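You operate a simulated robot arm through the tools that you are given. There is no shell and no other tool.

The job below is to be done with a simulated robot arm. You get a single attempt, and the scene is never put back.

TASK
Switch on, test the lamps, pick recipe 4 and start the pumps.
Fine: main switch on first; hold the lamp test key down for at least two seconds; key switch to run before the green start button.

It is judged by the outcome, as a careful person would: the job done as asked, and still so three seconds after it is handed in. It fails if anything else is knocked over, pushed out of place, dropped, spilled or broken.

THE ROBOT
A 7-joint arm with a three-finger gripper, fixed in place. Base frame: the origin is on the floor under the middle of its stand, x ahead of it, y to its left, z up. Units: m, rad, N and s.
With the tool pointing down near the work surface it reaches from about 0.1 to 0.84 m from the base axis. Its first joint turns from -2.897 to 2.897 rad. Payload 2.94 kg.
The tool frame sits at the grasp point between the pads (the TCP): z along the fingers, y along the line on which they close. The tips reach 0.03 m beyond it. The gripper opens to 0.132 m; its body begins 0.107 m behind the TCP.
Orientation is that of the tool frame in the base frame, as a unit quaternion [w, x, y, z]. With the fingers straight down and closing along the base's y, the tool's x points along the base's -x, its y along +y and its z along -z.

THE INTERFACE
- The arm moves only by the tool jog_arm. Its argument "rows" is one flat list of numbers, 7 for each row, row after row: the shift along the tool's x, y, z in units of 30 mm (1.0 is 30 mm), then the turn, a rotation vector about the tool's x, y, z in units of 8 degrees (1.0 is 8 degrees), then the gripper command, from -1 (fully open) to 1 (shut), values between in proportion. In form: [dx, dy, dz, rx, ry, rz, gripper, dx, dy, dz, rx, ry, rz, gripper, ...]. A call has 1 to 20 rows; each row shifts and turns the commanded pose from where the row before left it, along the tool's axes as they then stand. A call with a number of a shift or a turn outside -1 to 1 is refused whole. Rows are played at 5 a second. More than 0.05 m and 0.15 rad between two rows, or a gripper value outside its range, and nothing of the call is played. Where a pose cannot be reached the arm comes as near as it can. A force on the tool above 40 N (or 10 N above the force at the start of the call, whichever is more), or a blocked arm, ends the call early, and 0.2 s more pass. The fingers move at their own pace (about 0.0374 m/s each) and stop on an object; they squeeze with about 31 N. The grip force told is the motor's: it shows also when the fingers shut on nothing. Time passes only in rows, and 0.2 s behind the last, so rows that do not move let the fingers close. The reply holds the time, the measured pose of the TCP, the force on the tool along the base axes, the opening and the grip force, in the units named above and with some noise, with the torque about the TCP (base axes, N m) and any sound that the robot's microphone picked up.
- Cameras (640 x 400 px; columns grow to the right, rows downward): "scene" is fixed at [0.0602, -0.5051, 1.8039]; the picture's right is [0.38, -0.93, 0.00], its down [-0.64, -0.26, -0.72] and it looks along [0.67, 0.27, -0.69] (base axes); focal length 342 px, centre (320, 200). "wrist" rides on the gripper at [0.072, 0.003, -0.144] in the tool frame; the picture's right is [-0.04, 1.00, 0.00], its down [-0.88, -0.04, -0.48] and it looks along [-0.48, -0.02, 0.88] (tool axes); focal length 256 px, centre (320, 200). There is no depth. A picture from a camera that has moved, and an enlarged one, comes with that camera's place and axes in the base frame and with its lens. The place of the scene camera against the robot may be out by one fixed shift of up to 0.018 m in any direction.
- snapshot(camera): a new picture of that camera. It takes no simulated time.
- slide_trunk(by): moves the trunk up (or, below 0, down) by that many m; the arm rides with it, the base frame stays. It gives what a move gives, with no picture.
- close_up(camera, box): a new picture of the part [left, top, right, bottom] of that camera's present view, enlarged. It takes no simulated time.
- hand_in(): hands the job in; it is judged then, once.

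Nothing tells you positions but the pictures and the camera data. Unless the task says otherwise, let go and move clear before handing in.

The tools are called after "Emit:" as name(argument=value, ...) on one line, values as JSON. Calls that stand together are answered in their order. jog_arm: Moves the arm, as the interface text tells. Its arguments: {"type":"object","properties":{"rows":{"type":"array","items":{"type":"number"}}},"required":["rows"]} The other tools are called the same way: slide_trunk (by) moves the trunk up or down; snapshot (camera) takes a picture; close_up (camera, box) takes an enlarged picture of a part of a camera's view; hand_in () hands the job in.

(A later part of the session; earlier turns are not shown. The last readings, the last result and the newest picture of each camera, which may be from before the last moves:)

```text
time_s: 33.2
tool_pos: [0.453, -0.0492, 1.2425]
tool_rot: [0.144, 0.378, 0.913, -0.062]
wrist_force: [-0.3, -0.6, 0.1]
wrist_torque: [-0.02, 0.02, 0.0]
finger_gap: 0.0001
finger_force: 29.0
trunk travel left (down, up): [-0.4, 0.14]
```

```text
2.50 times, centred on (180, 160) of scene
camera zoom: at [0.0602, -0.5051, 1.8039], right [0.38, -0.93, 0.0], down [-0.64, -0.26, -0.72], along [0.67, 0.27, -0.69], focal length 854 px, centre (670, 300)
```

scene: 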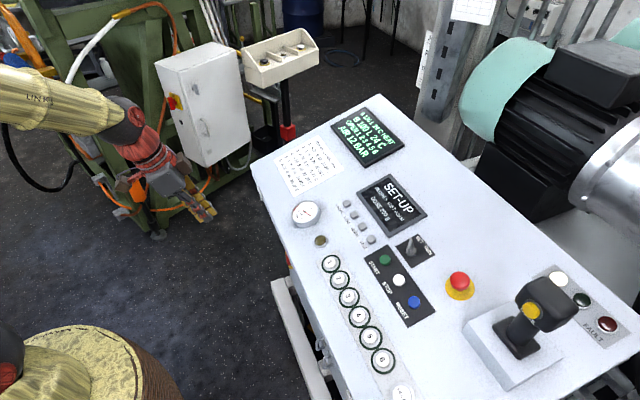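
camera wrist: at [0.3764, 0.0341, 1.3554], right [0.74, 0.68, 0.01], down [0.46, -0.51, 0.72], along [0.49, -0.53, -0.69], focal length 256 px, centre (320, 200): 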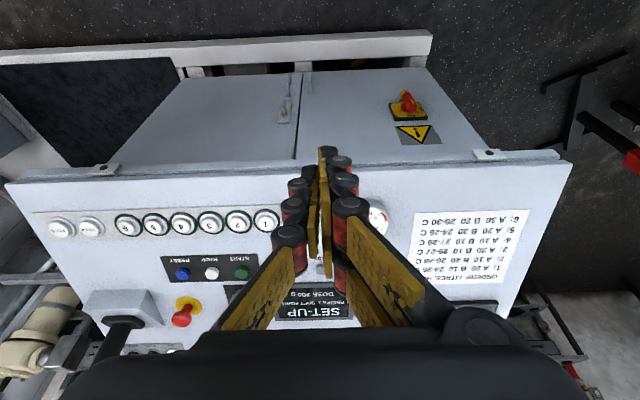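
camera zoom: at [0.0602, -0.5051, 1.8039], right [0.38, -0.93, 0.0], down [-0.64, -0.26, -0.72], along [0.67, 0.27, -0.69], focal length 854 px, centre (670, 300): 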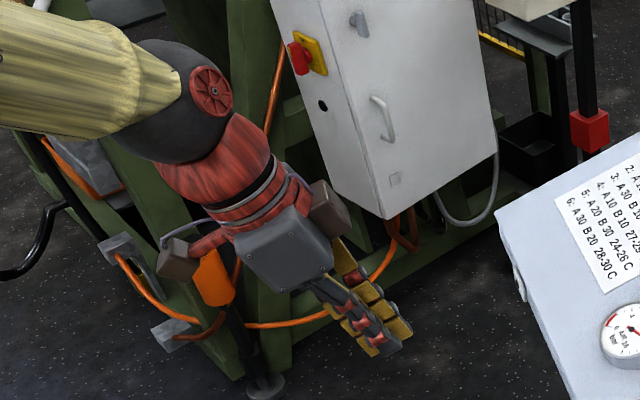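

Closed, the fingers form a compact tip (single finger on one side, two on the other). I'll open for a clear view and move over the button area to measure positions.

Emit:
jog_arm(rows=[-0.951, -0.18, 0.309, 0, 0, 0, -1, -0.951, -0.18, 0.309, 0, 0, 0, -1, -0.951, -0.18, 0.309, 0, 0, 0, -1, -0.951, -0.18, 0.309, 0, 0, 0, -1, -0.951, -0.18, 0.309, 0, 0, 0, -1, -0.951, -0.18, 0.309, 0, 0, 0, -1, 0, 0, 0, 0, 0, 0, -1, 0, 0, 0, 0, 0, 0, -1, 0, 0, 0, 0, 0, 0, -1])

Emit:
snapshot(camera="wrist")

Emit:
close_up(camera="wrist", box=[200, 130, 440, 280])

```text
time_s: 35.2
tool_pos: [0.5564, -0.1988, 1.2409]
tool_rot: [0.144, 0.377, 0.913, -0.063]
wrist_force: [0.0, -0.4, 0.6]
wrist_torque: [-0.01, -0.02, -0.02]
finger_gap: 0.1323
finger_force: 0.1
trunk travel left (down, up): [-0.4, 0.14]
```

```text
taken
camera wrist: at [0.4801, -0.1156, 1.3547], right [0.74, 0.68, 0.01], down [0.46, -0.51, 0.72], along [0.49, -0.53, -0.69], focal length 256 px, centre (320, 200)
```

wrist: 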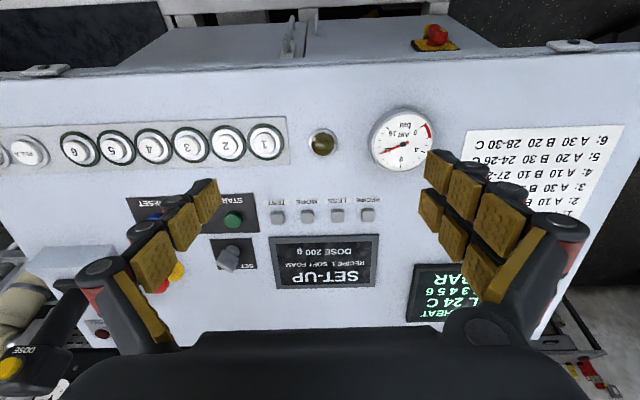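

```text
2.67 times, centred on (320, 205) of wrist
camera zoom: at [0.4801, -0.1156, 1.3547], right [0.74, 0.68, 0.01], down [0.46, -0.51, 0.72], along [0.49, -0.53, -0.69], focal length 683 px, centre (320, 187)
```

zoom: 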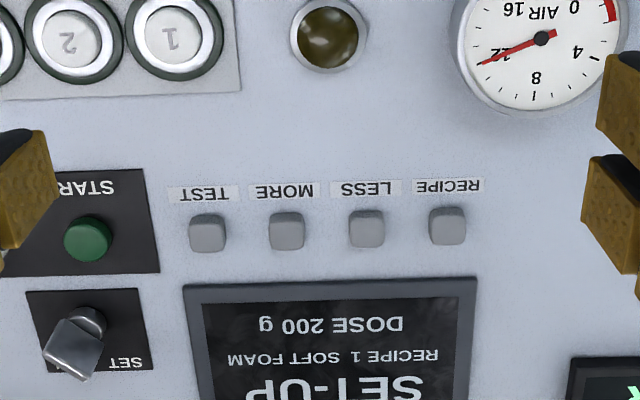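

The panel slopes up away from the robot by roughly 18°, matching the present tool tilt. I'll move closer along the tool axis to measure button positions by stereo.

Emit:
jog_arm(rows=[-0.5, -0.5, 0.67, 0, 0, 0, -1, -0.5, -0.5, 0.67, 0, 0, 0, -1, -0.5, -0.5, 0.67, 0, 0, 0, -1, -0.5, -0.5, 0.67, 0, 0, 0, -1])

Emit:
snapshot(camera="wrist")

Emit:
close_up(camera="wrist", box=[210, 130, 430, 280])

```text
time_s: 36.2
tool_pos: [0.5726, -0.2995, 1.1835]
tool_rot: [0.144, 0.377, 0.913, -0.062]
wrist_force: [0.4, -0.9, -0.3]
wrist_torque: [0.02, 0.0, 0.01]
finger_gap: 0.1319
finger_force: 0.0
trunk travel left (down, up): [-0.4, 0.14]
```

```text
taken
camera wrist: at [0.4964, -0.2171, 1.297], right [0.73, 0.68, 0.01], down [0.46, -0.51, 0.72], along [0.49, -0.53, -0.69], focal length 256 px, centre (320, 200)
```

wrist: 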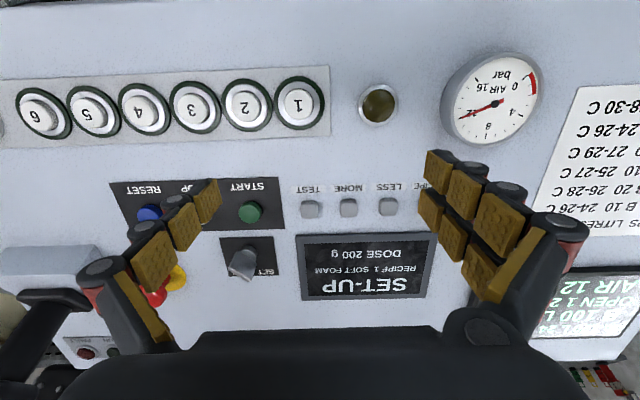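

```text
2.67 times, centred on (320, 205) of wrist
camera zoom: at [0.4964, -0.2171, 1.297], right [0.73, 0.68, 0.01], down [0.46, -0.51, 0.72], along [0.49, -0.53, -0.69], focal length 683 px, centre (320, 187)
```

zoom: 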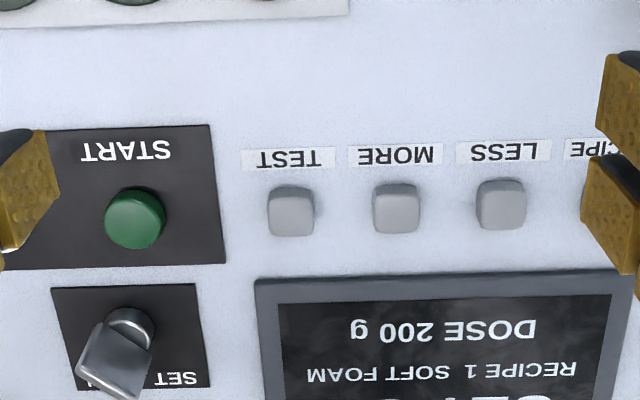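

Positions (w = away from base, l = along desk): TEST ≈ (0.751, 0.177), MORE l≈0.227, LESS l≈0.278, RECIPE l≈0.329, START l≈0.100, button tops z≈1.078. I'll close the fingers and hover about 3 cm over TEST.

Emit:
jog_arm(rows=[-0.63, -0.11, 0, 0, 0, 0, 1, -0.63, -0.11, 0, 0, 0, 0, 1, -0.63, -0.11, 0, 0, 0, 0, 1, -0.63, -0.11, 0, 0, 0, 0, 1, -0.63, -0.1, 0, 0, 0, 0, 1, 0, 0, 0.5, 0, 0, 0, 1, 0, 0, 0.5, 0, 0, 0, 1, 0, 0, 0.5, 0, 0, 0, 1, 0, 0, 0.5, 0, 0, 0, 1, 0, 0, 0.5, 0, 0, 0, 1])

Emit:
snapshot(camera="wrist")

Emit:
close_up(camera="wrist", box=[240, 80, 400, 240])

Emit:
close_up(camera="scene", box=[300, 140, 460, 260])

```text
time_s: 38.4
tool_pos: [0.6407, -0.3907, 1.1419]
tool_rot: [0.143, 0.377, 0.913, -0.062]
wrist_force: [0.5, -0.2, -0.3]
wrist_torque: [-0.02, 0.01, 0.02]
finger_gap: 0.0
finger_force: 23.6
trunk travel left (down, up): [-0.4, 0.14]
```

```text
taken
camera wrist: at [0.5639, -0.3087, 1.255], right [0.74, 0.68, 0.01], down [0.46, -0.51, 0.72], along [0.49, -0.53, -0.69], focal length 256 px, centre (320, 200)
```

wrist: 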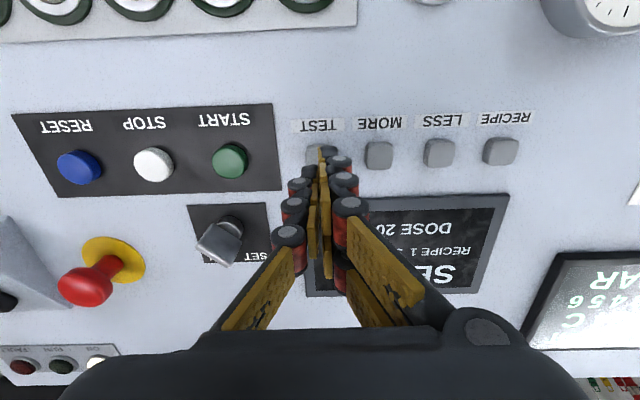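

```text
2.50 times, centred on (320, 160) of wrist
camera zoom: at [0.5639, -0.3087, 1.255], right [0.74, 0.68, 0.01], down [0.46, -0.51, 0.72], along [0.49, -0.53, -0.69], focal length 640 px, centre (320, 300)
```

zoom: 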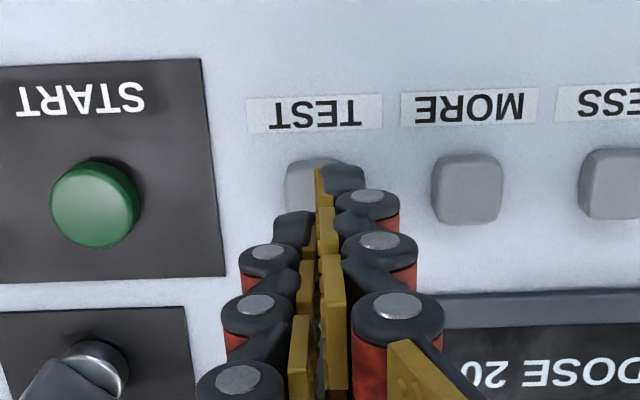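

```text
3.33 times, centred on (380, 200) of scene
camera zoom: at [0.0602, -0.5051, 1.8039], right [0.38, -0.93, 0.0], down [-0.64, -0.26, -0.72], along [0.67, 0.27, -0.69], focal length 1139 px, centre (120, 200)
```

zoom: 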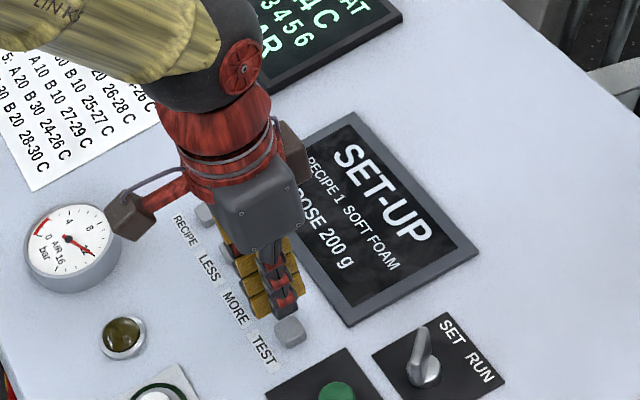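

Tips are aligned over TEST, about 3.5 cm above it. Lowering along the panel normal.

Emit:
jog_arm(rows=[0, 0, 0.5, 0, 0, 0, 1, 0, 0, 0.5, 0, 0, 0, 1])

Emit:
close_up(camera="wrist", box=[240, 80, 400, 240])

Emit:
close_up(camera="scene", box=[330, 200, 410, 260])

```text
time_s: 39.0
tool_pos: [0.6469, -0.3982, 1.114]
tool_rot: [0.143, 0.377, 0.913, -0.062]
wrist_force: [-0.7, 0.3, -0.3]
wrist_torque: [0.03, 0.03, -0.01]
finger_gap: 0.0001
finger_force: 28.0
trunk travel left (down, up): [-0.4, 0.14]
```

```text
2.50 times, centred on (320, 160) of wrist
camera zoom: at [0.5703, -0.3153, 1.2264], right [0.74, 0.68, 0.01], down [0.46, -0.51, 0.72], along [0.49, -0.53, -0.69], focal length 640 px, centre (320, 300)
```

zoom: 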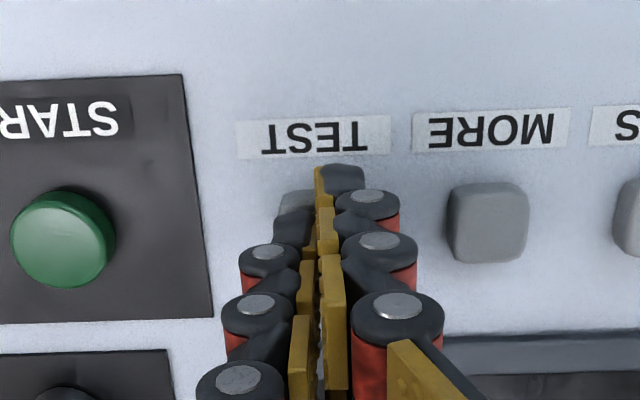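

```text
6.67 times, centred on (370, 230) of scene
camera zoom: at [0.0602, -0.5051, 1.8039], right [0.38, -0.93, 0.0], down [-0.64, -0.26, -0.72], along [0.67, 0.27, -0.69], focal length 2278 px, centre (-13, 0)
```

zoom: 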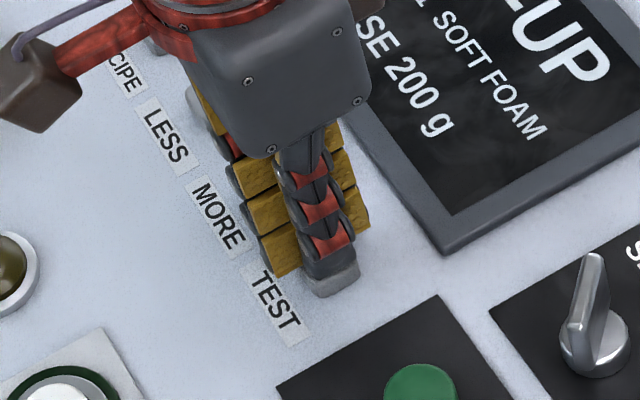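

Emit:
jog_arm(rows=[0, 0, 0.1, 0, 0, 0, 1, 0, 0, 0.08, 0, 0, 0, 1])

Emit:
close_up(camera="scene", box=[330, 200, 410, 260])

```text
time_s: 39.6
tool_pos: [0.6464, -0.3983, 1.1078]
tool_rot: [0.143, 0.377, 0.913, -0.062]
wrist_force: [-0.4, 0.2, 1.3]
wrist_torque: [0.01, 0.03, 0.02]
finger_gap: 0.0059
finger_force: 28.2
trunk travel left (down, up): [-0.4, 0.14]
heard: click
```

```text
6.67 times, centred on (370, 230) of scene
camera zoom: at [0.0602, -0.5051, 1.8039], right [0.38, -0.93, 0.0], down [-0.64, -0.26, -0.72], along [0.67, 0.27, -0.69], focal length 2278 px, centre (-13, 0)
```

zoom: 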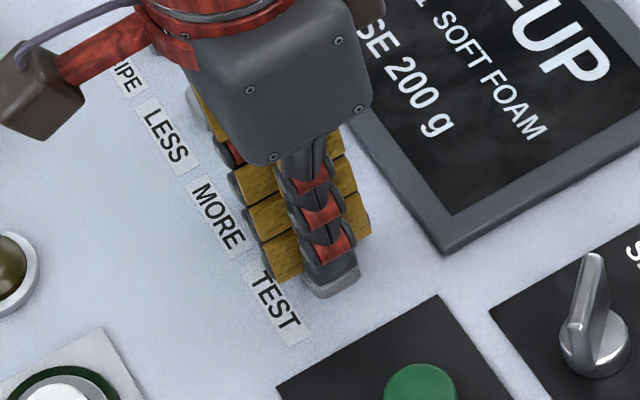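

A click was heard: TEST is down. I'll press a touch further and hold it for about 3 seconds, then check the lamps while still holding.

Emit:
jog_arm(rows=[0, 0, 0.05, 0, 0, 0, 1, 0, 0, 0, 0, 0, 0, 1, 0, 0, 0, 0, 0, 0, 1, 0, 0, 0, 0, 0, 0, 1, 0, 0, 0, 0, 0, 0, 1, 0, 0, 0, 0, 0, 0, 1, 0, 0, 0, 0, 0, 0, 1, 0, 0, 0, 0, 0, 0, 1, 0, 0, 0, 0, 0, 0, 1, 0, 0, 0, 0, 0, 0, 1, 0, 0, 0, 0, 0, 0, 1, 0, 0, 0, 0, 0, 0, 1, 0, 0, 0, 0, 0, 0, 1, 0, 0, 0, 0, 0, 0, 1, 0, 0, 0, 0, 0, 0, 1])

Emit:
snapshot(camera="scene")

Emit:
close_up(camera="scene", box=[330, 200, 410, 260])

```text
time_s: 42.8
tool_pos: [0.6485, -0.3988, 1.1075]
tool_rot: [0.143, 0.377, 0.913, -0.062]
wrist_force: [-0.6, 0.9, 3.7]
wrist_torque: [-0.04, -0.05, 0.03]
finger_gap: 0.0059
finger_force: 28.6
trunk travel left (down, up): [-0.4, 0.14]
```

```text
taken
```

scene: 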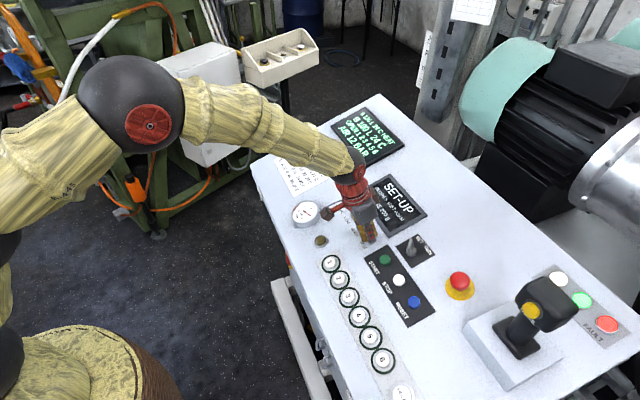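

```text
6.67 times, centred on (370, 230) of scene
camera zoom: at [0.0602, -0.5051, 1.8039], right [0.38, -0.93, 0.0], down [-0.64, -0.26, -0.72], along [0.67, 0.27, -0.69], focal length 2278 px, centre (-13, 0)
```

zoom: 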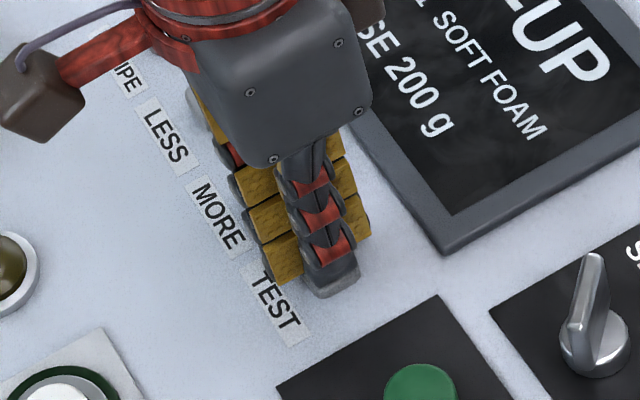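

All three lamps (white, green, red) are lit while TEST has been held for over 3 s. Releasing and checking the panel.

Emit:
jog_arm(rows=[0, 0, -0.6, 0, 0, 0, 1, 0, 0, -0.6, 0, 0, 0, 1])

Emit:
snapshot(camera="scene")

Emit:
close_up(camera="scene", box=[330, 165, 450, 265])

Emit:
close_up(camera="wrist", box=[240, 80, 560, 280])

```text
time_s: 43.4
tool_pos: [0.6401, -0.3898, 1.1424]
tool_rot: [0.143, 0.378, 0.913, -0.062]
wrist_force: [0.5, 1.0, -0.4]
wrist_torque: [0.02, -0.01, 0.0]
finger_gap: 0.0
finger_force: 28.4
trunk travel left (down, up): [-0.4, 0.14]
```

```text
taken
```

scene: 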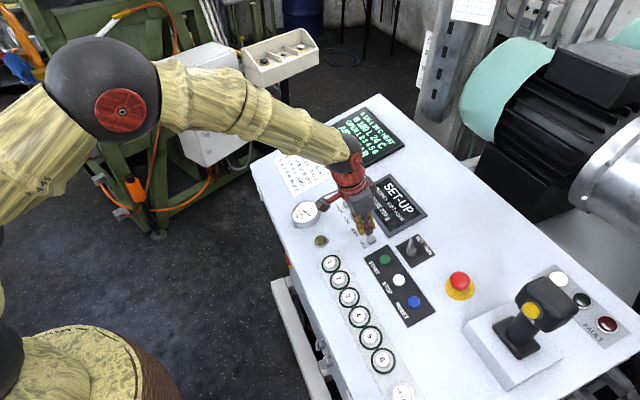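

```text
4.00 times, centred on (390, 215) of scene
camera zoom: at [0.0602, -0.5051, 1.8039], right [0.38, -0.93, 0.0], down [-0.64, -0.26, -0.72], along [0.67, 0.27, -0.69], focal length 1367 px, centre (40, 140)
```

zoom: 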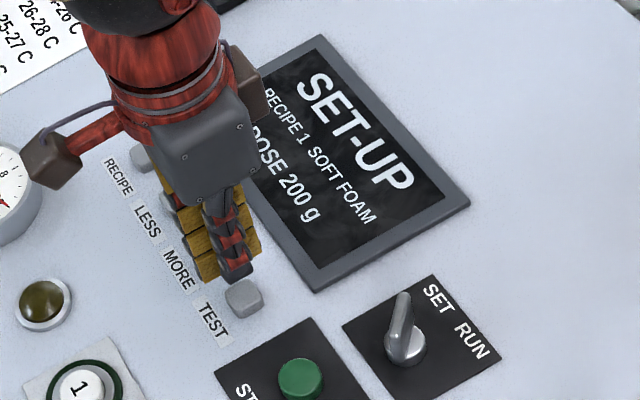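

```text
2.00 times, centred on (400, 180) of wrist
camera zoom: at [0.5634, -0.3083, 1.2549], right [0.74, 0.68, 0.01], down [0.46, -0.51, 0.72], along [0.49, -0.53, -0.69], focal length 512 px, centre (160, 240)
```

zoom: 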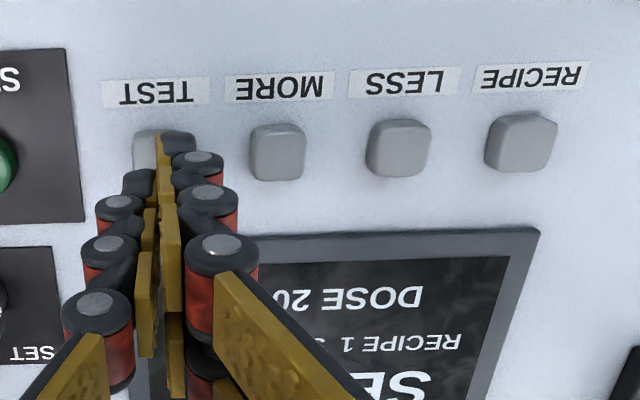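

Lamps returned to normal after the test. Now moving to the RECIPE key (l ≈ 0.3285) at the same height.

Emit:
jog_arm(rows=[0, 0.85, 0, 0, 0, 0, 1, 0, 0.85, 0, 0, 0, 0, 1, 0, 0.85, 0, 0, 0, 0, 1, 0, 0.85, 0, 0, 0, 0, 1, 0, 0.85, 0, 0, 0, 0, 1, 0, 0.8, 0, 0, 0, 0, 1, 0, 0, 0.4, 0, 0, 0, 1, 0, 0, 0.4, 0, 0, 0, 1])

Emit:
close_up(camera="wrist", box=[200, 80, 440, 240])

Emit:
close_up(camera="scene", box=[320, 175, 420, 250])

```text
time_s: 45.2
tool_pos: [0.7555, -0.2896, 1.1185]
tool_rot: [0.143, 0.377, 0.913, -0.064]
wrist_force: [0.2, 0.1, 0.2]
wrist_torque: [0.0, 0.03, 0.0]
finger_gap: 0.0
finger_force: 29.0
trunk travel left (down, up): [-0.4, 0.14]
```

```text
2.50 times, centred on (320, 160) of wrist
camera zoom: at [0.6769, -0.2066, 1.2311], right [0.74, 0.68, 0.01], down [0.46, -0.51, 0.72], along [0.49, -0.53, -0.69], focal length 640 px, centre (320, 300)
```

zoom: 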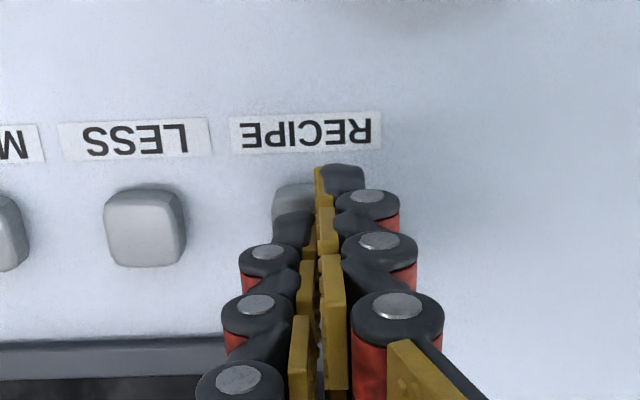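

```text
5.33 times, centred on (370, 212) of scene
camera zoom: at [0.0602, -0.5051, 1.8039], right [0.38, -0.93, 0.0], down [-0.64, -0.26, -0.72], along [0.67, 0.27, -0.69], focal length 1823 px, centre (53, 133)
```

zoom: 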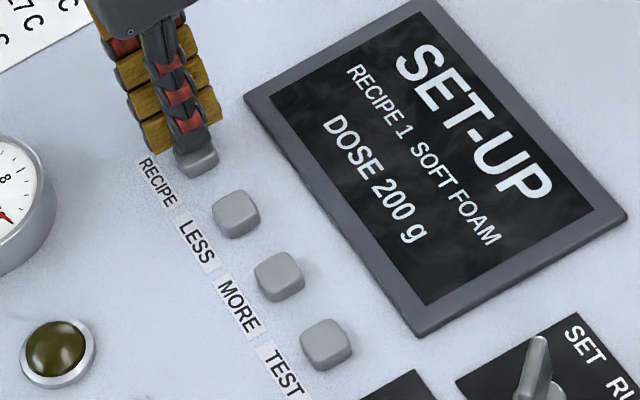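

The single fingertip is over RECIPE. One press: down about 10 mm, short hold, up again.

Emit:
jog_arm(rows=[0, 0, 0.2, 0, 0, 0, 1, 0, 0, 0.17, 0, 0, 0, 1, 0, 0, 0, 0, 0, 0, 1, 0, 0, 0, 0, 0, 0, 1])

Emit:
close_up(camera="scene", box=[320, 175, 420, 250])

```text
time_s: 46.2
tool_pos: [0.7553, -0.2912, 1.1075]
tool_rot: [0.143, 0.376, 0.913, -0.063]
wrist_force: [0.0, -0.1, 3.1]
wrist_torque: [-0.01, -0.02, -0.02]
finger_gap: 0.0061
finger_force: 28.6
trunk travel left (down, up): [-0.4, 0.14]
heard: click
```

```text
5.33 times, centred on (370, 212) of scene
camera zoom: at [0.0602, -0.5051, 1.8039], right [0.38, -0.93, 0.0], down [-0.64, -0.26, -0.72], along [0.67, 0.27, -0.69], focal length 1823 px, centre (53, 133)
```

zoom: 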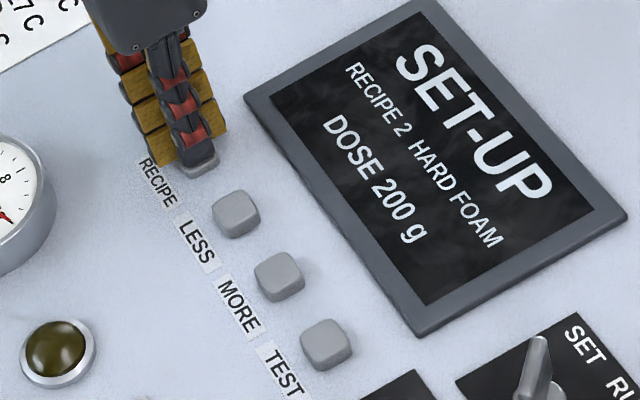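

RECIPE stepped to 2 (HARD FOAM), so each press advances by one. Lifting and pressing again for 3.

Emit:
jog_arm(rows=[0, 0, -0.2, 0, 0, 0, 1, 0, 0, -0.2, 0, 0, 0, 1, 0, 0, 0, 0, 0, 0, 1, 0, 0, 0.2, 0, 0, 0, 1, 0, 0, 0.2, 0, 0, 0, 1, 0, 0, 0, 0, 0, 0, 1, 0, 0, 0, 0, 0, 0, 1])

Emit:
close_up(camera="scene", box=[320, 175, 420, 250])

```text
time_s: 47.8
tool_pos: [0.7552, -0.2923, 1.1074]
tool_rot: [0.144, 0.377, 0.913, -0.063]
wrist_force: [-1.4, 1.6, 2.9]
wrist_torque: [0.02, 0.0, 0.05]
finger_gap: 0.0061
finger_force: 28.6
trunk travel left (down, up): [-0.4, 0.14]
heard: click
```

```text
5.33 times, centred on (370, 212) of scene
camera zoom: at [0.0602, -0.5051, 1.8039], right [0.38, -0.93, 0.0], down [-0.64, -0.26, -0.72], along [0.67, 0.27, -0.69], focal length 1823 px, centre (53, 133)
```

zoom: 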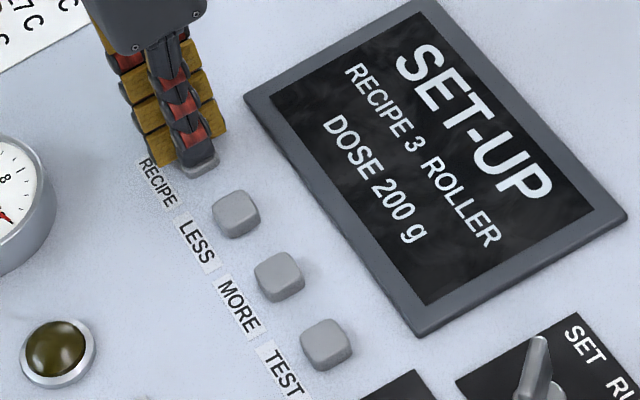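

Recipe 3 (ROLLER) now. One more press for recipe 4.

Emit:
jog_arm(rows=[0, 0, -0.2, 0, 0, 0, 1, 0, 0, -0.2, 0, 0, 0, 1, 0, 0, 0, 0, 0, 0, 1, 0, 0, 0.2, 0, 0, 0, 1, 0, 0, 0.2, 0, 0, 0, 1, 0, 0, 0, 0, 0, 0, 1, 0, 0, 0, 0, 0, 0, 1])

Emit:
close_up(camera="scene", box=[320, 175, 420, 250])

```text
time_s: 49.4
tool_pos: [0.7556, -0.2916, 1.1075]
tool_rot: [0.143, 0.378, 0.913, -0.063]
wrist_force: [-1.0, 1.2, 3.1]
wrist_torque: [-0.01, -0.02, 0.05]
finger_gap: 0.006
finger_force: 28.8
trunk travel left (down, up): [-0.4, 0.14]
heard: click
```

```text
5.33 times, centred on (370, 212) of scene
camera zoom: at [0.0602, -0.5051, 1.8039], right [0.38, -0.93, 0.0], down [-0.64, -0.26, -0.72], along [0.67, 0.27, -0.69], focal length 1823 px, centre (53, 133)
```

zoom: 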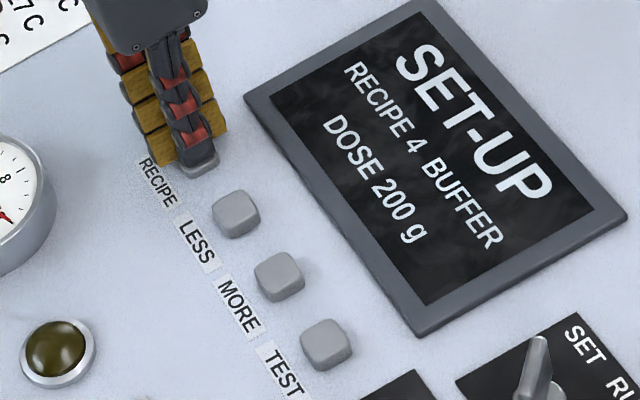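

RECIPE 4 BUFFER is selected. Lifting clear and moving along to look at the SET/RUN key switch with the fingers open.

Emit:
jog_arm(rows=[0, 0, -0.8, 0, 0, 0, 1, 0, 0, -1, 0, 0, 0, 1, 0, 0, -1, 0, 0, 0, 1, 0, -1, 0, 0, 0, 0, -1, 0, -1, 0, 0, 0, 0, -1, 0, -1, 0, 0, 0, 0, -1, 0, -1, 0, 0, 0, 0, -1, 0, -1, 0, 0, 0, 0, -1, 0, -1, 0, 0, 0, 0, -1, 0, -1, 0, 0, 0, 0, -1, 0, -1, 0, 0, 0, 0, -1, 0, 0, 0, 0, 0, 0, -1])

Emit:
snapshot(camera="wrist")

Emit:
close_up(camera="wrist", box=[250, 150, 410, 300])

Emit:
close_up(camera="scene", box=[370, 190, 470, 280])

```text
time_s: 52.0
tool_pos: [0.567, -0.4426, 1.1881]
tool_rot: [0.143, 0.378, 0.913, -0.063]
wrist_force: [-0.1, -0.2, 0.3]
wrist_torque: [0.0, 0.02, 0.02]
finger_gap: 0.1318
finger_force: 0.1
trunk travel left (down, up): [-0.4, 0.14]
```

```text
taken
camera wrist: at [0.4904, -0.3601, 1.3017], right [0.74, 0.68, 0.01], down [0.46, -0.51, 0.72], along [0.49, -0.53, -0.69], focal length 256 px, centre (320, 200)
```

wrist: 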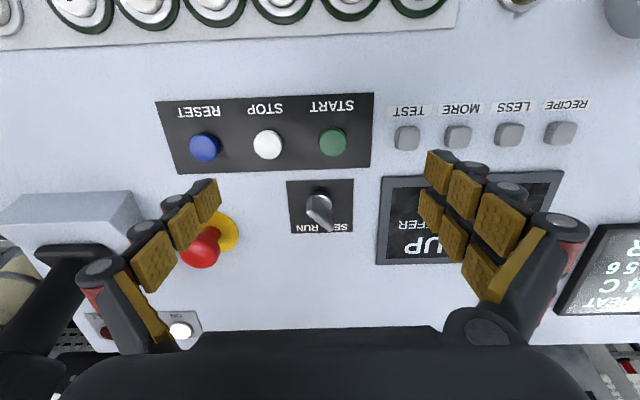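

```text
2.67 times, centred on (330, 225) of wrist
camera zoom: at [0.4904, -0.3601, 1.3017], right [0.74, 0.68, 0.01], down [0.46, -0.51, 0.72], along [0.49, -0.53, -0.69], focal length 683 px, centre (293, 133)
```

zoom: 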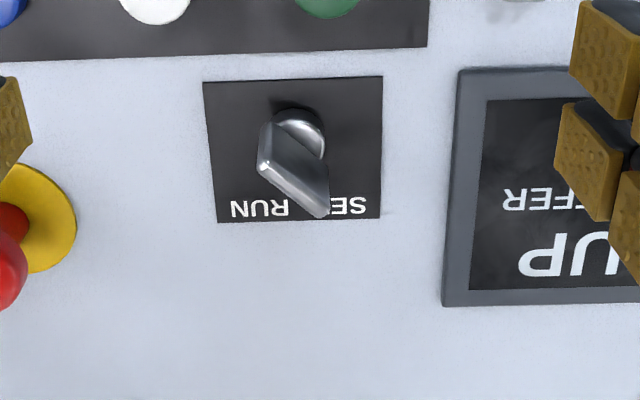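

```text
4.44 times, centred on (420, 235) of scene
camera zoom: at [0.0602, -0.5051, 1.8039], right [0.38, -0.93, 0.0], down [-0.64, -0.26, -0.72], along [0.67, 0.27, -0.69], focal length 1519 px, centre (-124, 44)
```

zoom: 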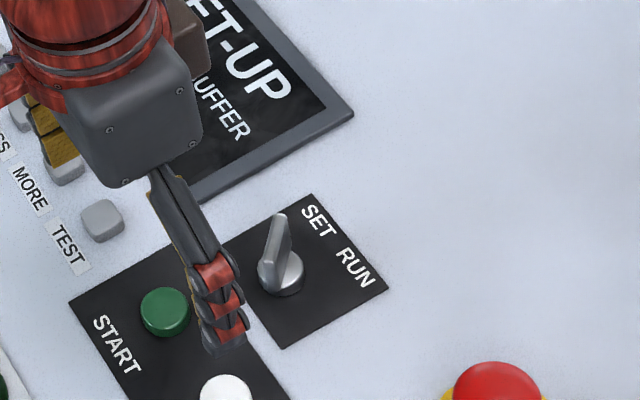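

The key switch blade stands at SET (pointing about 45° left of straight ahead, i.e. along base +x); RUN is to the right. I'll centre over its axis and turn the tool −45° so the fingers can close across the blade.

Emit:
jog_arm(rows=[-0.745, 0, 0, 0, 0, 0, -1, -0.745, 0, 0, 0, 0, 0, -1, -0.745, 0.03, 0, 0, 0, 0, -1, 0, 0, 0, 0, 0, -0.94, -1, 0, 0, 0, 0, 0, -0.94, -1, 0, 0, 0, 0, 0, -0.94, -1, 0, 0, 0, 0, 0, -0.94, -1, 0, 0, 0, 0, 0, -0.94, -1, 0, 0, 0, 0, 0, -0.925, -1])

Emit:
snapshot(camera="wrist")

Emit:
close_up(camera="wrist", box=[250, 90, 390, 210])

Emit:
snapshot(camera="scene")

```text
time_s: 54.0
tool_pos: [0.6125, -0.4862, 1.208]
tool_rot: [0.108, -0.002, 0.988, -0.113]
wrist_force: [-0.2, 0.1, -0.2]
wrist_torque: [0.01, -0.01, -0.03]
finger_gap: 0.1319
finger_force: 0.1
trunk travel left (down, up): [-0.4, 0.14]
```

```text
taken
camera wrist: at [0.5132, -0.4539, 1.3283], right [0.06, 0.97, -0.21], down [0.76, 0.09, 0.65], along [0.65, -0.2, -0.73], focal length 256 px, centre (320, 200)
```

wrist: 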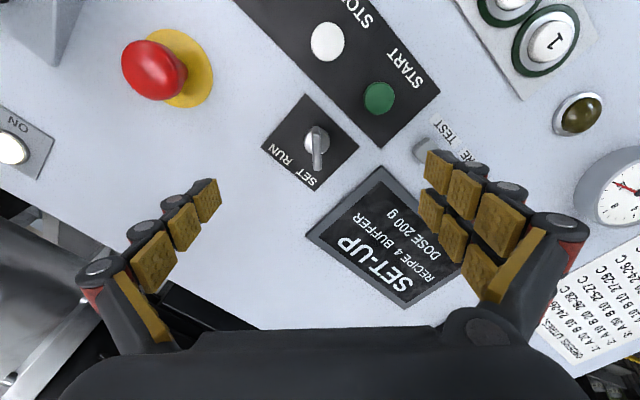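

```text
3.33 times, centred on (320, 150) of wrist
camera zoom: at [0.5132, -0.4539, 1.3283], right [0.06, 0.97, -0.21], down [0.76, 0.09, 0.65], along [0.65, -0.2, -0.73], focal length 853 px, centre (320, 367)
```

zoom: 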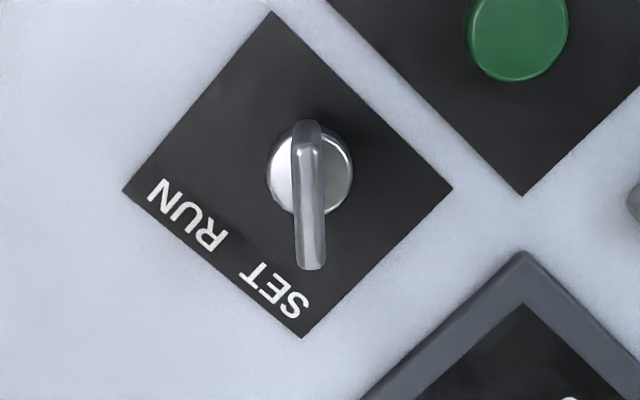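

```text
taken
```

scene: 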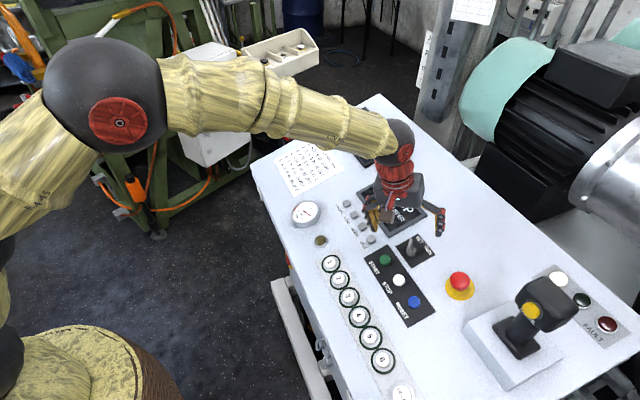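

The view is now edge-on to the blade: it's aligned with the tool's x axis, about 43 mm long, 8 mm thick, and roughly 30 mm tall. I'll narrow the fingers, centre on it and go down part-way.

Emit:
jog_arm(rows=[-0.08, -0.1, 0, 0, 0, 0, 0.47, 0, 0, 0, 0, 0, 0, 0.47, 0, 0, 0, 0, 0, 0, 0.47, 0, 0, 0, 0, 0, 0, 0.47, 0, 0, 0, 0, 0, 0, 0.47, 0, 0, 0.4, 0, 0, 0, 0.47, 0, 0, 0.4, 0, 0, 0, 0.47, 0, 0, 0.4, 0, 0, 0, 0.47, 0, 0, 0.4, 0, 0, 0, 0.47])

Emit:
snapshot(camera="wrist")

Emit:
close_up(camera="wrist", box=[250, 90, 390, 210])

Emit:
close_up(camera="scene", box=[370, 190, 470, 280])

```text
time_s: 56.0
tool_pos: [0.6262, -0.5005, 1.1642]
tool_rot: [0.107, 0.0, 0.988, -0.113]
wrist_force: [-1.6, -0.1, -0.2]
wrist_torque: [0.03, 0.02, -0.02]
finger_gap: 0.035
finger_force: 0.1
trunk travel left (down, up): [-0.4, 0.14]
```

```text
taken
camera wrist: at [0.5259, -0.4677, 1.2842], right [0.07, 0.97, -0.21], down [0.76, 0.09, 0.65], along [0.65, -0.2, -0.73], focal length 256 px, centre (320, 200)
```

wrist: 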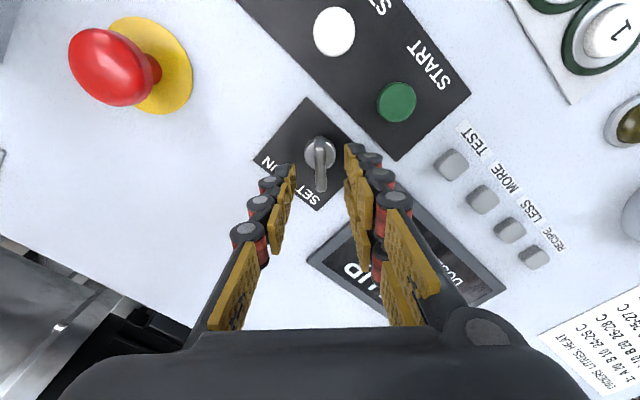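

```text
3.33 times, centred on (320, 150) of wrist
camera zoom: at [0.5259, -0.4677, 1.2842], right [0.07, 0.97, -0.21], down [0.76, 0.09, 0.65], along [0.65, -0.2, -0.73], focal length 853 px, centre (320, 367)
```

zoom: 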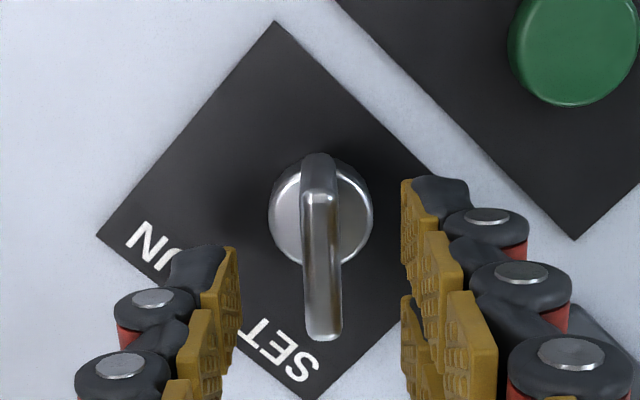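

```text
4.44 times, centred on (420, 235) of scene
camera zoom: at [0.0602, -0.5051, 1.8039], right [0.38, -0.93, 0.0], down [-0.64, -0.26, -0.72], along [0.67, 0.27, -0.69], focal length 1519 px, centre (-124, 44)
```

zoom: 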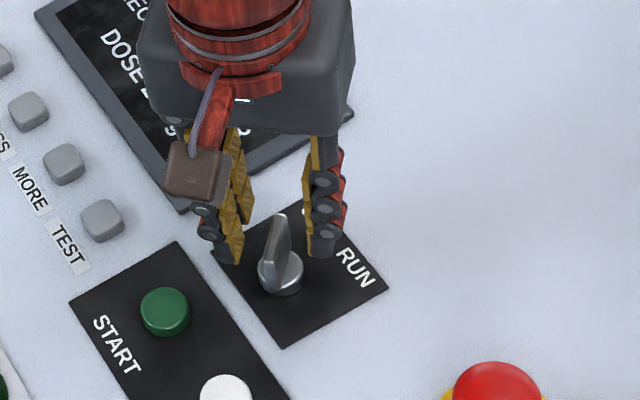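

The blade stands about 42 mm tall over a hub of ~10 mm. It's centred between the fingers; going down 31 mm and closing.

Emit:
jog_arm(rows=[0, 0, 0.35, 0, 0, 0, 0.47, 0, 0, 0.35, 0, 0, 0, 0.47, 0, 0, 0.33, 0, 0, 0, 0.47])

Emit:
close_up(camera="wrist", box=[250, 90, 390, 210])

Emit:
close_up(camera="scene", box=[370, 190, 470, 280])

```text
time_s: 56.8
tool_pos: [0.6338, -0.5069, 1.136]
tool_rot: [0.109, 0.0, 0.988, -0.112]
wrist_force: [0.4, -0.6, -1.0]
wrist_torque: [0.03, 0.01, 0.04]
finger_gap: 0.0347
finger_force: 0.0
trunk travel left (down, up): [-0.4, 0.14]
```

```text
3.33 times, centred on (320, 150) of wrist
camera zoom: at [0.533, -0.4744, 1.2547], right [0.07, 0.97, -0.21], down [0.76, 0.09, 0.65], along [0.65, -0.2, -0.73], focal length 853 px, centre (320, 367)
```

zoom: 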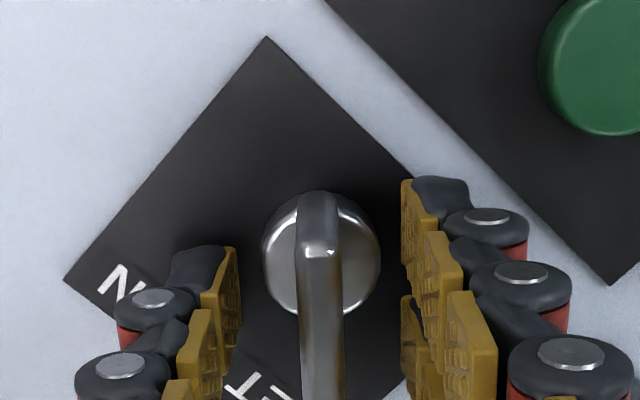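

```text
4.44 times, centred on (420, 235) of scene
camera zoom: at [0.0602, -0.5051, 1.8039], right [0.38, -0.93, 0.0], down [-0.64, -0.26, -0.72], along [0.67, 0.27, -0.69], focal length 1519 px, centre (-124, 44)
```

zoom: 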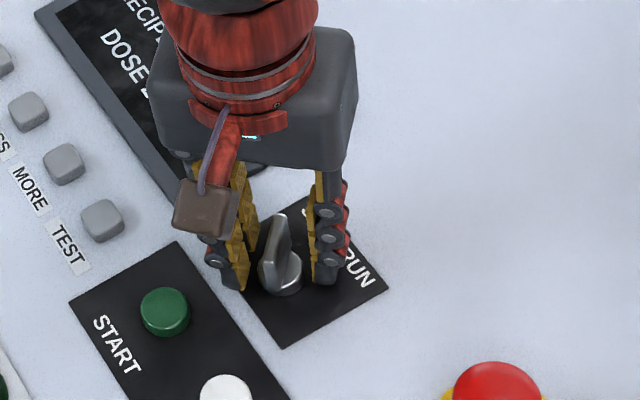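

Centred with no contact. Closing on the blade.

Emit:
jog_arm(rows=[0, 0, 0, 0, 0, 0, 0.7, 0, 0, 0, 0, 0, 0, 0.9, 0, 0, 0, 0, 0, 0, 1, 0, 0, 0, 0, 0, 0, 1, 0, 0, 0, 0, 0, 0, 1])

Emit:
close_up(camera="wrist", box=[250, 90, 390, 210])

```text
time_s: 58.0
tool_pos: [0.6339, -0.5068, 1.136]
tool_rot: [0.108, -0.001, 0.988, -0.112]
wrist_force: [-1.0, 0.2, 0.8]
wrist_torque: [0.03, 0.0, -0.01]
finger_gap: 0.0249
finger_force: 45.1
trunk travel left (down, up): [-0.4, 0.14]
```

```text
3.33 times, centred on (320, 150) of wrist
camera zoom: at [0.5328, -0.4741, 1.255], right [0.07, 0.97, -0.21], down [0.76, 0.09, 0.65], along [0.65, -0.2, -0.73], focal length 853 px, centre (320, 367)
```

zoom: 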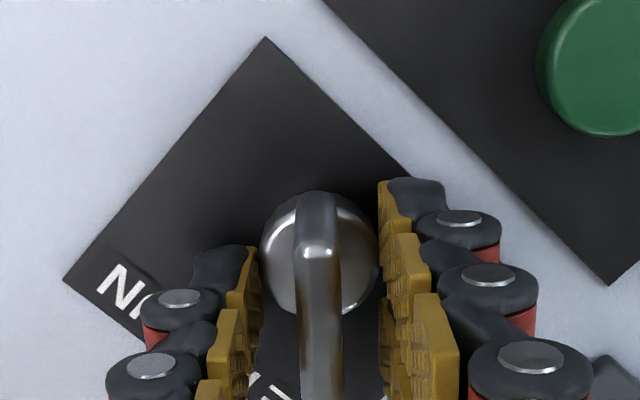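

The tips met the round hub (gap 25 mm), not the blade. I'll open slightly, rise 10 mm, and close again on the blade itself.

Emit:
jog_arm(rows=[0, 0, 0, 0, 0, 0, 0.47, 0, 0, 0, 0, 0, 0, 0.47, 0, 0, -0.33, 0, 0, 0, 0.47, 0, 0, 0, 0, 0, 0, 0.7, 0, 0, 0, 0, 0, 0, 1, 0, 0, 0, 0, 0, 0, 1, 0, 0, 0, 0, 0, 0, 1, 0, 0, 0, 0, 0, 0, 1])

Emit:
close_up(camera="wrist", box=[250, 90, 390, 210])

Emit:
close_up(camera="scene", box=[370, 190, 470, 280])

```text
time_s: 59.8
tool_pos: [0.6312, -0.504, 1.1453]
tool_rot: [0.108, -0.001, 0.988, -0.113]
wrist_force: [-0.7, 1.9, -1.4]
wrist_torque: [0.03, -0.2, -0.16]
finger_gap: 0.0081
finger_force: 35.6
trunk travel left (down, up): [-0.4, 0.14]
```

```text
3.33 times, centred on (320, 150) of wrist
camera zoom: at [0.5305, -0.4719, 1.2642], right [0.07, 0.97, -0.21], down [0.76, 0.09, 0.65], along [0.65, -0.2, -0.73], focal length 853 px, centre (320, 367)
```

zoom: 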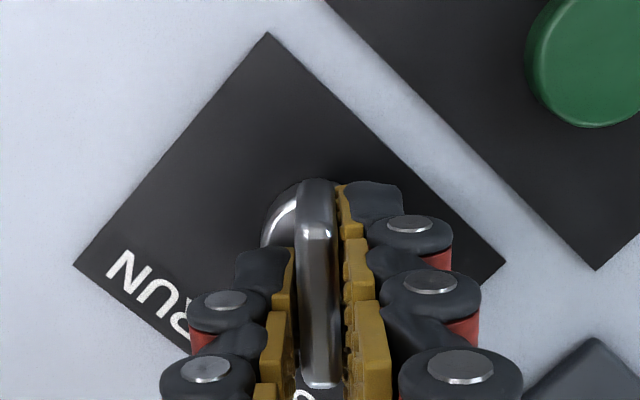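

```text
4.44 times, centred on (420, 235) of scene
camera zoom: at [0.0602, -0.5051, 1.8039], right [0.38, -0.93, 0.0], down [-0.64, -0.26, -0.72], along [0.67, 0.27, -0.69], focal length 1519 px, centre (-124, 44)
```

zoom: 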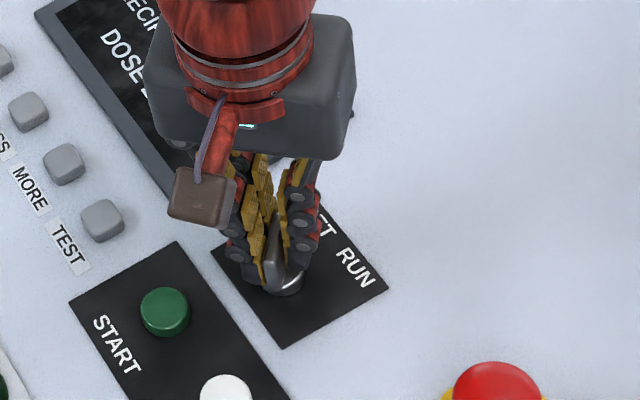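

The blade is gripped (gap 8 mm). Turning clockwise (seen from above) toward RUN in steps.

Emit:
jog_arm(rows=[0, 0, 0, 0, 0, 1, 1, 0, 0, 0, 0, 0, 1, 1, 0, 0, 0, 0, 0, 1, 1, 0, 0, 0, 0, 0, 1, 1])

Emit:
close_up(camera="wrist", box=[250, 90, 390, 210])

Emit:
close_up(camera="scene", box=[350, 160, 470, 280])

```text
time_s: 60.8
tool_pos: [0.6308, -0.508, 1.1448]
tool_rot: [0.136, 0.273, 0.949, -0.079]
wrist_force: [-2.7, -13.1, 0.5]
wrist_torque: [0.07, 0.67, -0.09]
finger_gap: 0.0078
finger_force: 35.3
trunk travel left (down, up): [-0.4, 0.14]
```

```text
3.33 times, centred on (320, 150) of wrist
camera zoom: at [0.5429, -0.4373, 1.2588], right [0.57, 0.82, -0.06], down [0.59, -0.36, 0.72], along [0.56, -0.45, -0.69], focal length 853 px, centre (320, 367)
```

zoom: 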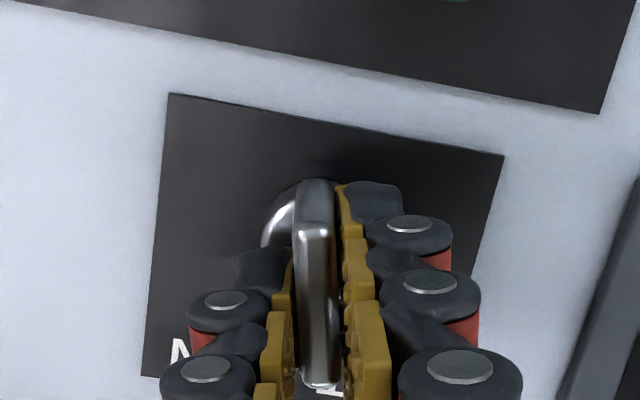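

```text
3.33 times, centred on (410, 220) of scene
camera zoom: at [0.0602, -0.5051, 1.8039], right [0.38, -0.93, 0.0], down [-0.64, -0.26, -0.72], along [0.67, 0.27, -0.69], focal length 1139 px, centre (20, 133)
```

zoom: 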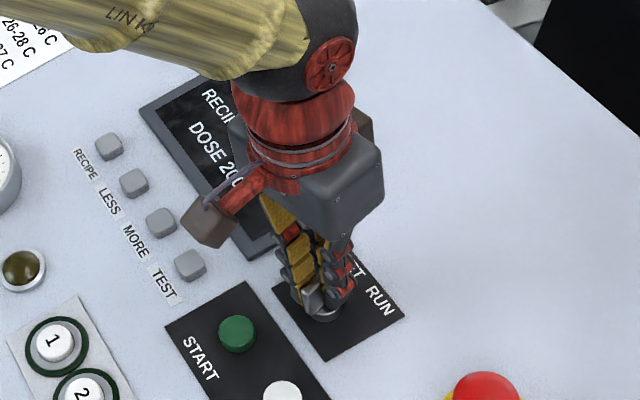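

The blade follows the gripper; a 13 N sideways push shows the true axis lies ~7 mm toward the near end. I'll correct for that offset and keep turning about the true axis.

Emit:
jog_arm(rows=[-0.06, -0.12, 0, 0, 0, 0, 1, 0, -0.035, 0, 0, 0, 1, 1, 0, -0.035, 0, 0, 0, 1, 1, 0, -0.035, 0, 0, 0, 1, 1])

Emit:
close_up(camera="wrist", box=[250, 90, 390, 210])

Emit:
close_up(camera="scene", box=[350, 160, 470, 280])

```text
time_s: 61.8
tool_pos: [0.6281, -0.5087, 1.1454]
tool_rot: [0.148, 0.464, 0.872, -0.048]
wrist_force: [0.3, 7.6, 0.2]
wrist_torque: [1.08, 0.59, 0.09]
finger_gap: 0.0076
finger_force: 36.5
trunk travel left (down, up): [-0.4, 0.14]
```

```text
3.33 times, centred on (320, 150) of wrist
camera zoom: at [0.5632, -0.4188, 1.2592], right [0.85, 0.53, 0.07], down [0.33, -0.61, 0.72], along [0.42, -0.58, -0.69], focal length 853 px, centre (320, 367)
```

zoom: 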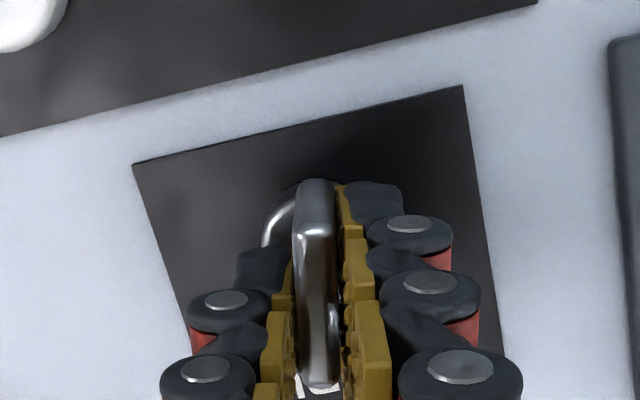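

```text
3.33 times, centred on (410, 220) of scene
camera zoom: at [0.0602, -0.5051, 1.8039], right [0.38, -0.93, 0.0], down [-0.64, -0.26, -0.72], along [0.67, 0.27, -0.69], focal length 1139 px, centre (20, 133)
```

zoom: 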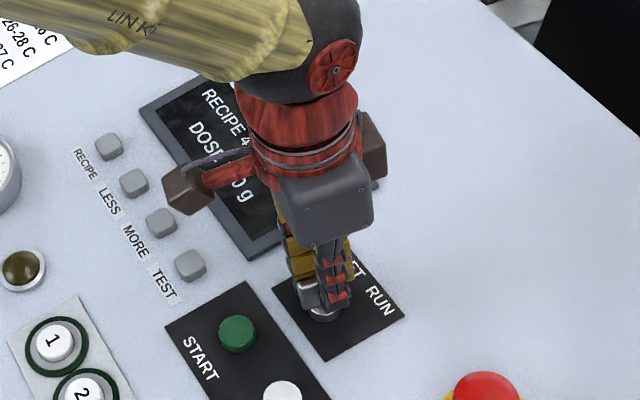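

Now turned 56°, forces small. Continuing two more steps and checking for a stop or screen change.

Emit:
jog_arm(rows=[0.03, 0.0, 0, 0, 0, 1, 1, 0.01, -0.02, 0, 0, 0, 1, 1])

Emit:
close_up(camera="scene", box=[350, 160, 470, 280])

Emit:
snapshot(camera="wrist")

```text
time_s: 62.4
tool_pos: [0.6276, -0.5108, 1.1448]
tool_rot: [0.153, 0.581, 0.799, -0.027]
wrist_force: [-1.0, 5.9, -1.4]
wrist_torque: [1.07, 0.33, 0.15]
finger_gap: 0.0076
finger_force: 35.0
trunk travel left (down, up): [-0.4, 0.14]
```

```text
3.33 times, centred on (410, 220) of scene
camera zoom: at [0.0602, -0.5051, 1.8039], right [0.38, -0.93, 0.0], down [-0.64, -0.26, -0.72], along [0.67, 0.27, -0.69], focal length 1139 px, centre (20, 133)
```

zoom: 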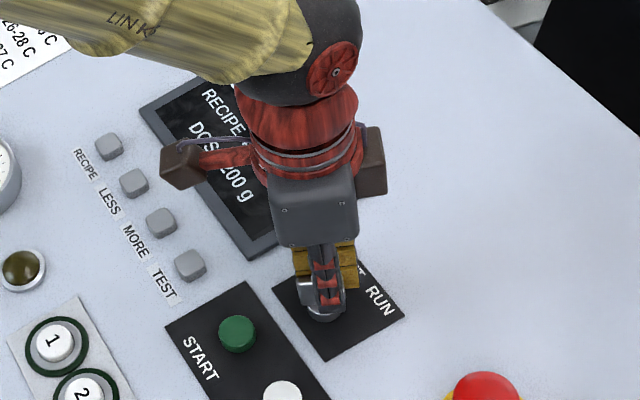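

```text
taken
camera wrist: at [0.58, -0.4111, 1.261], right [0.95, 0.28, 0.15], down [0.11, -0.71, 0.69], along [0.3, -0.64, -0.71], focal length 256 px, centre (320, 200)
```

wrist: 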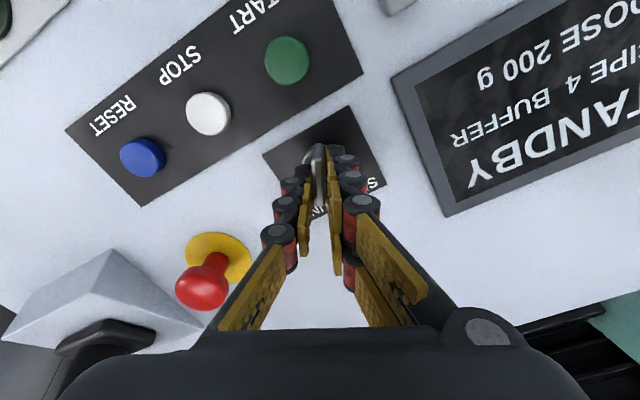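

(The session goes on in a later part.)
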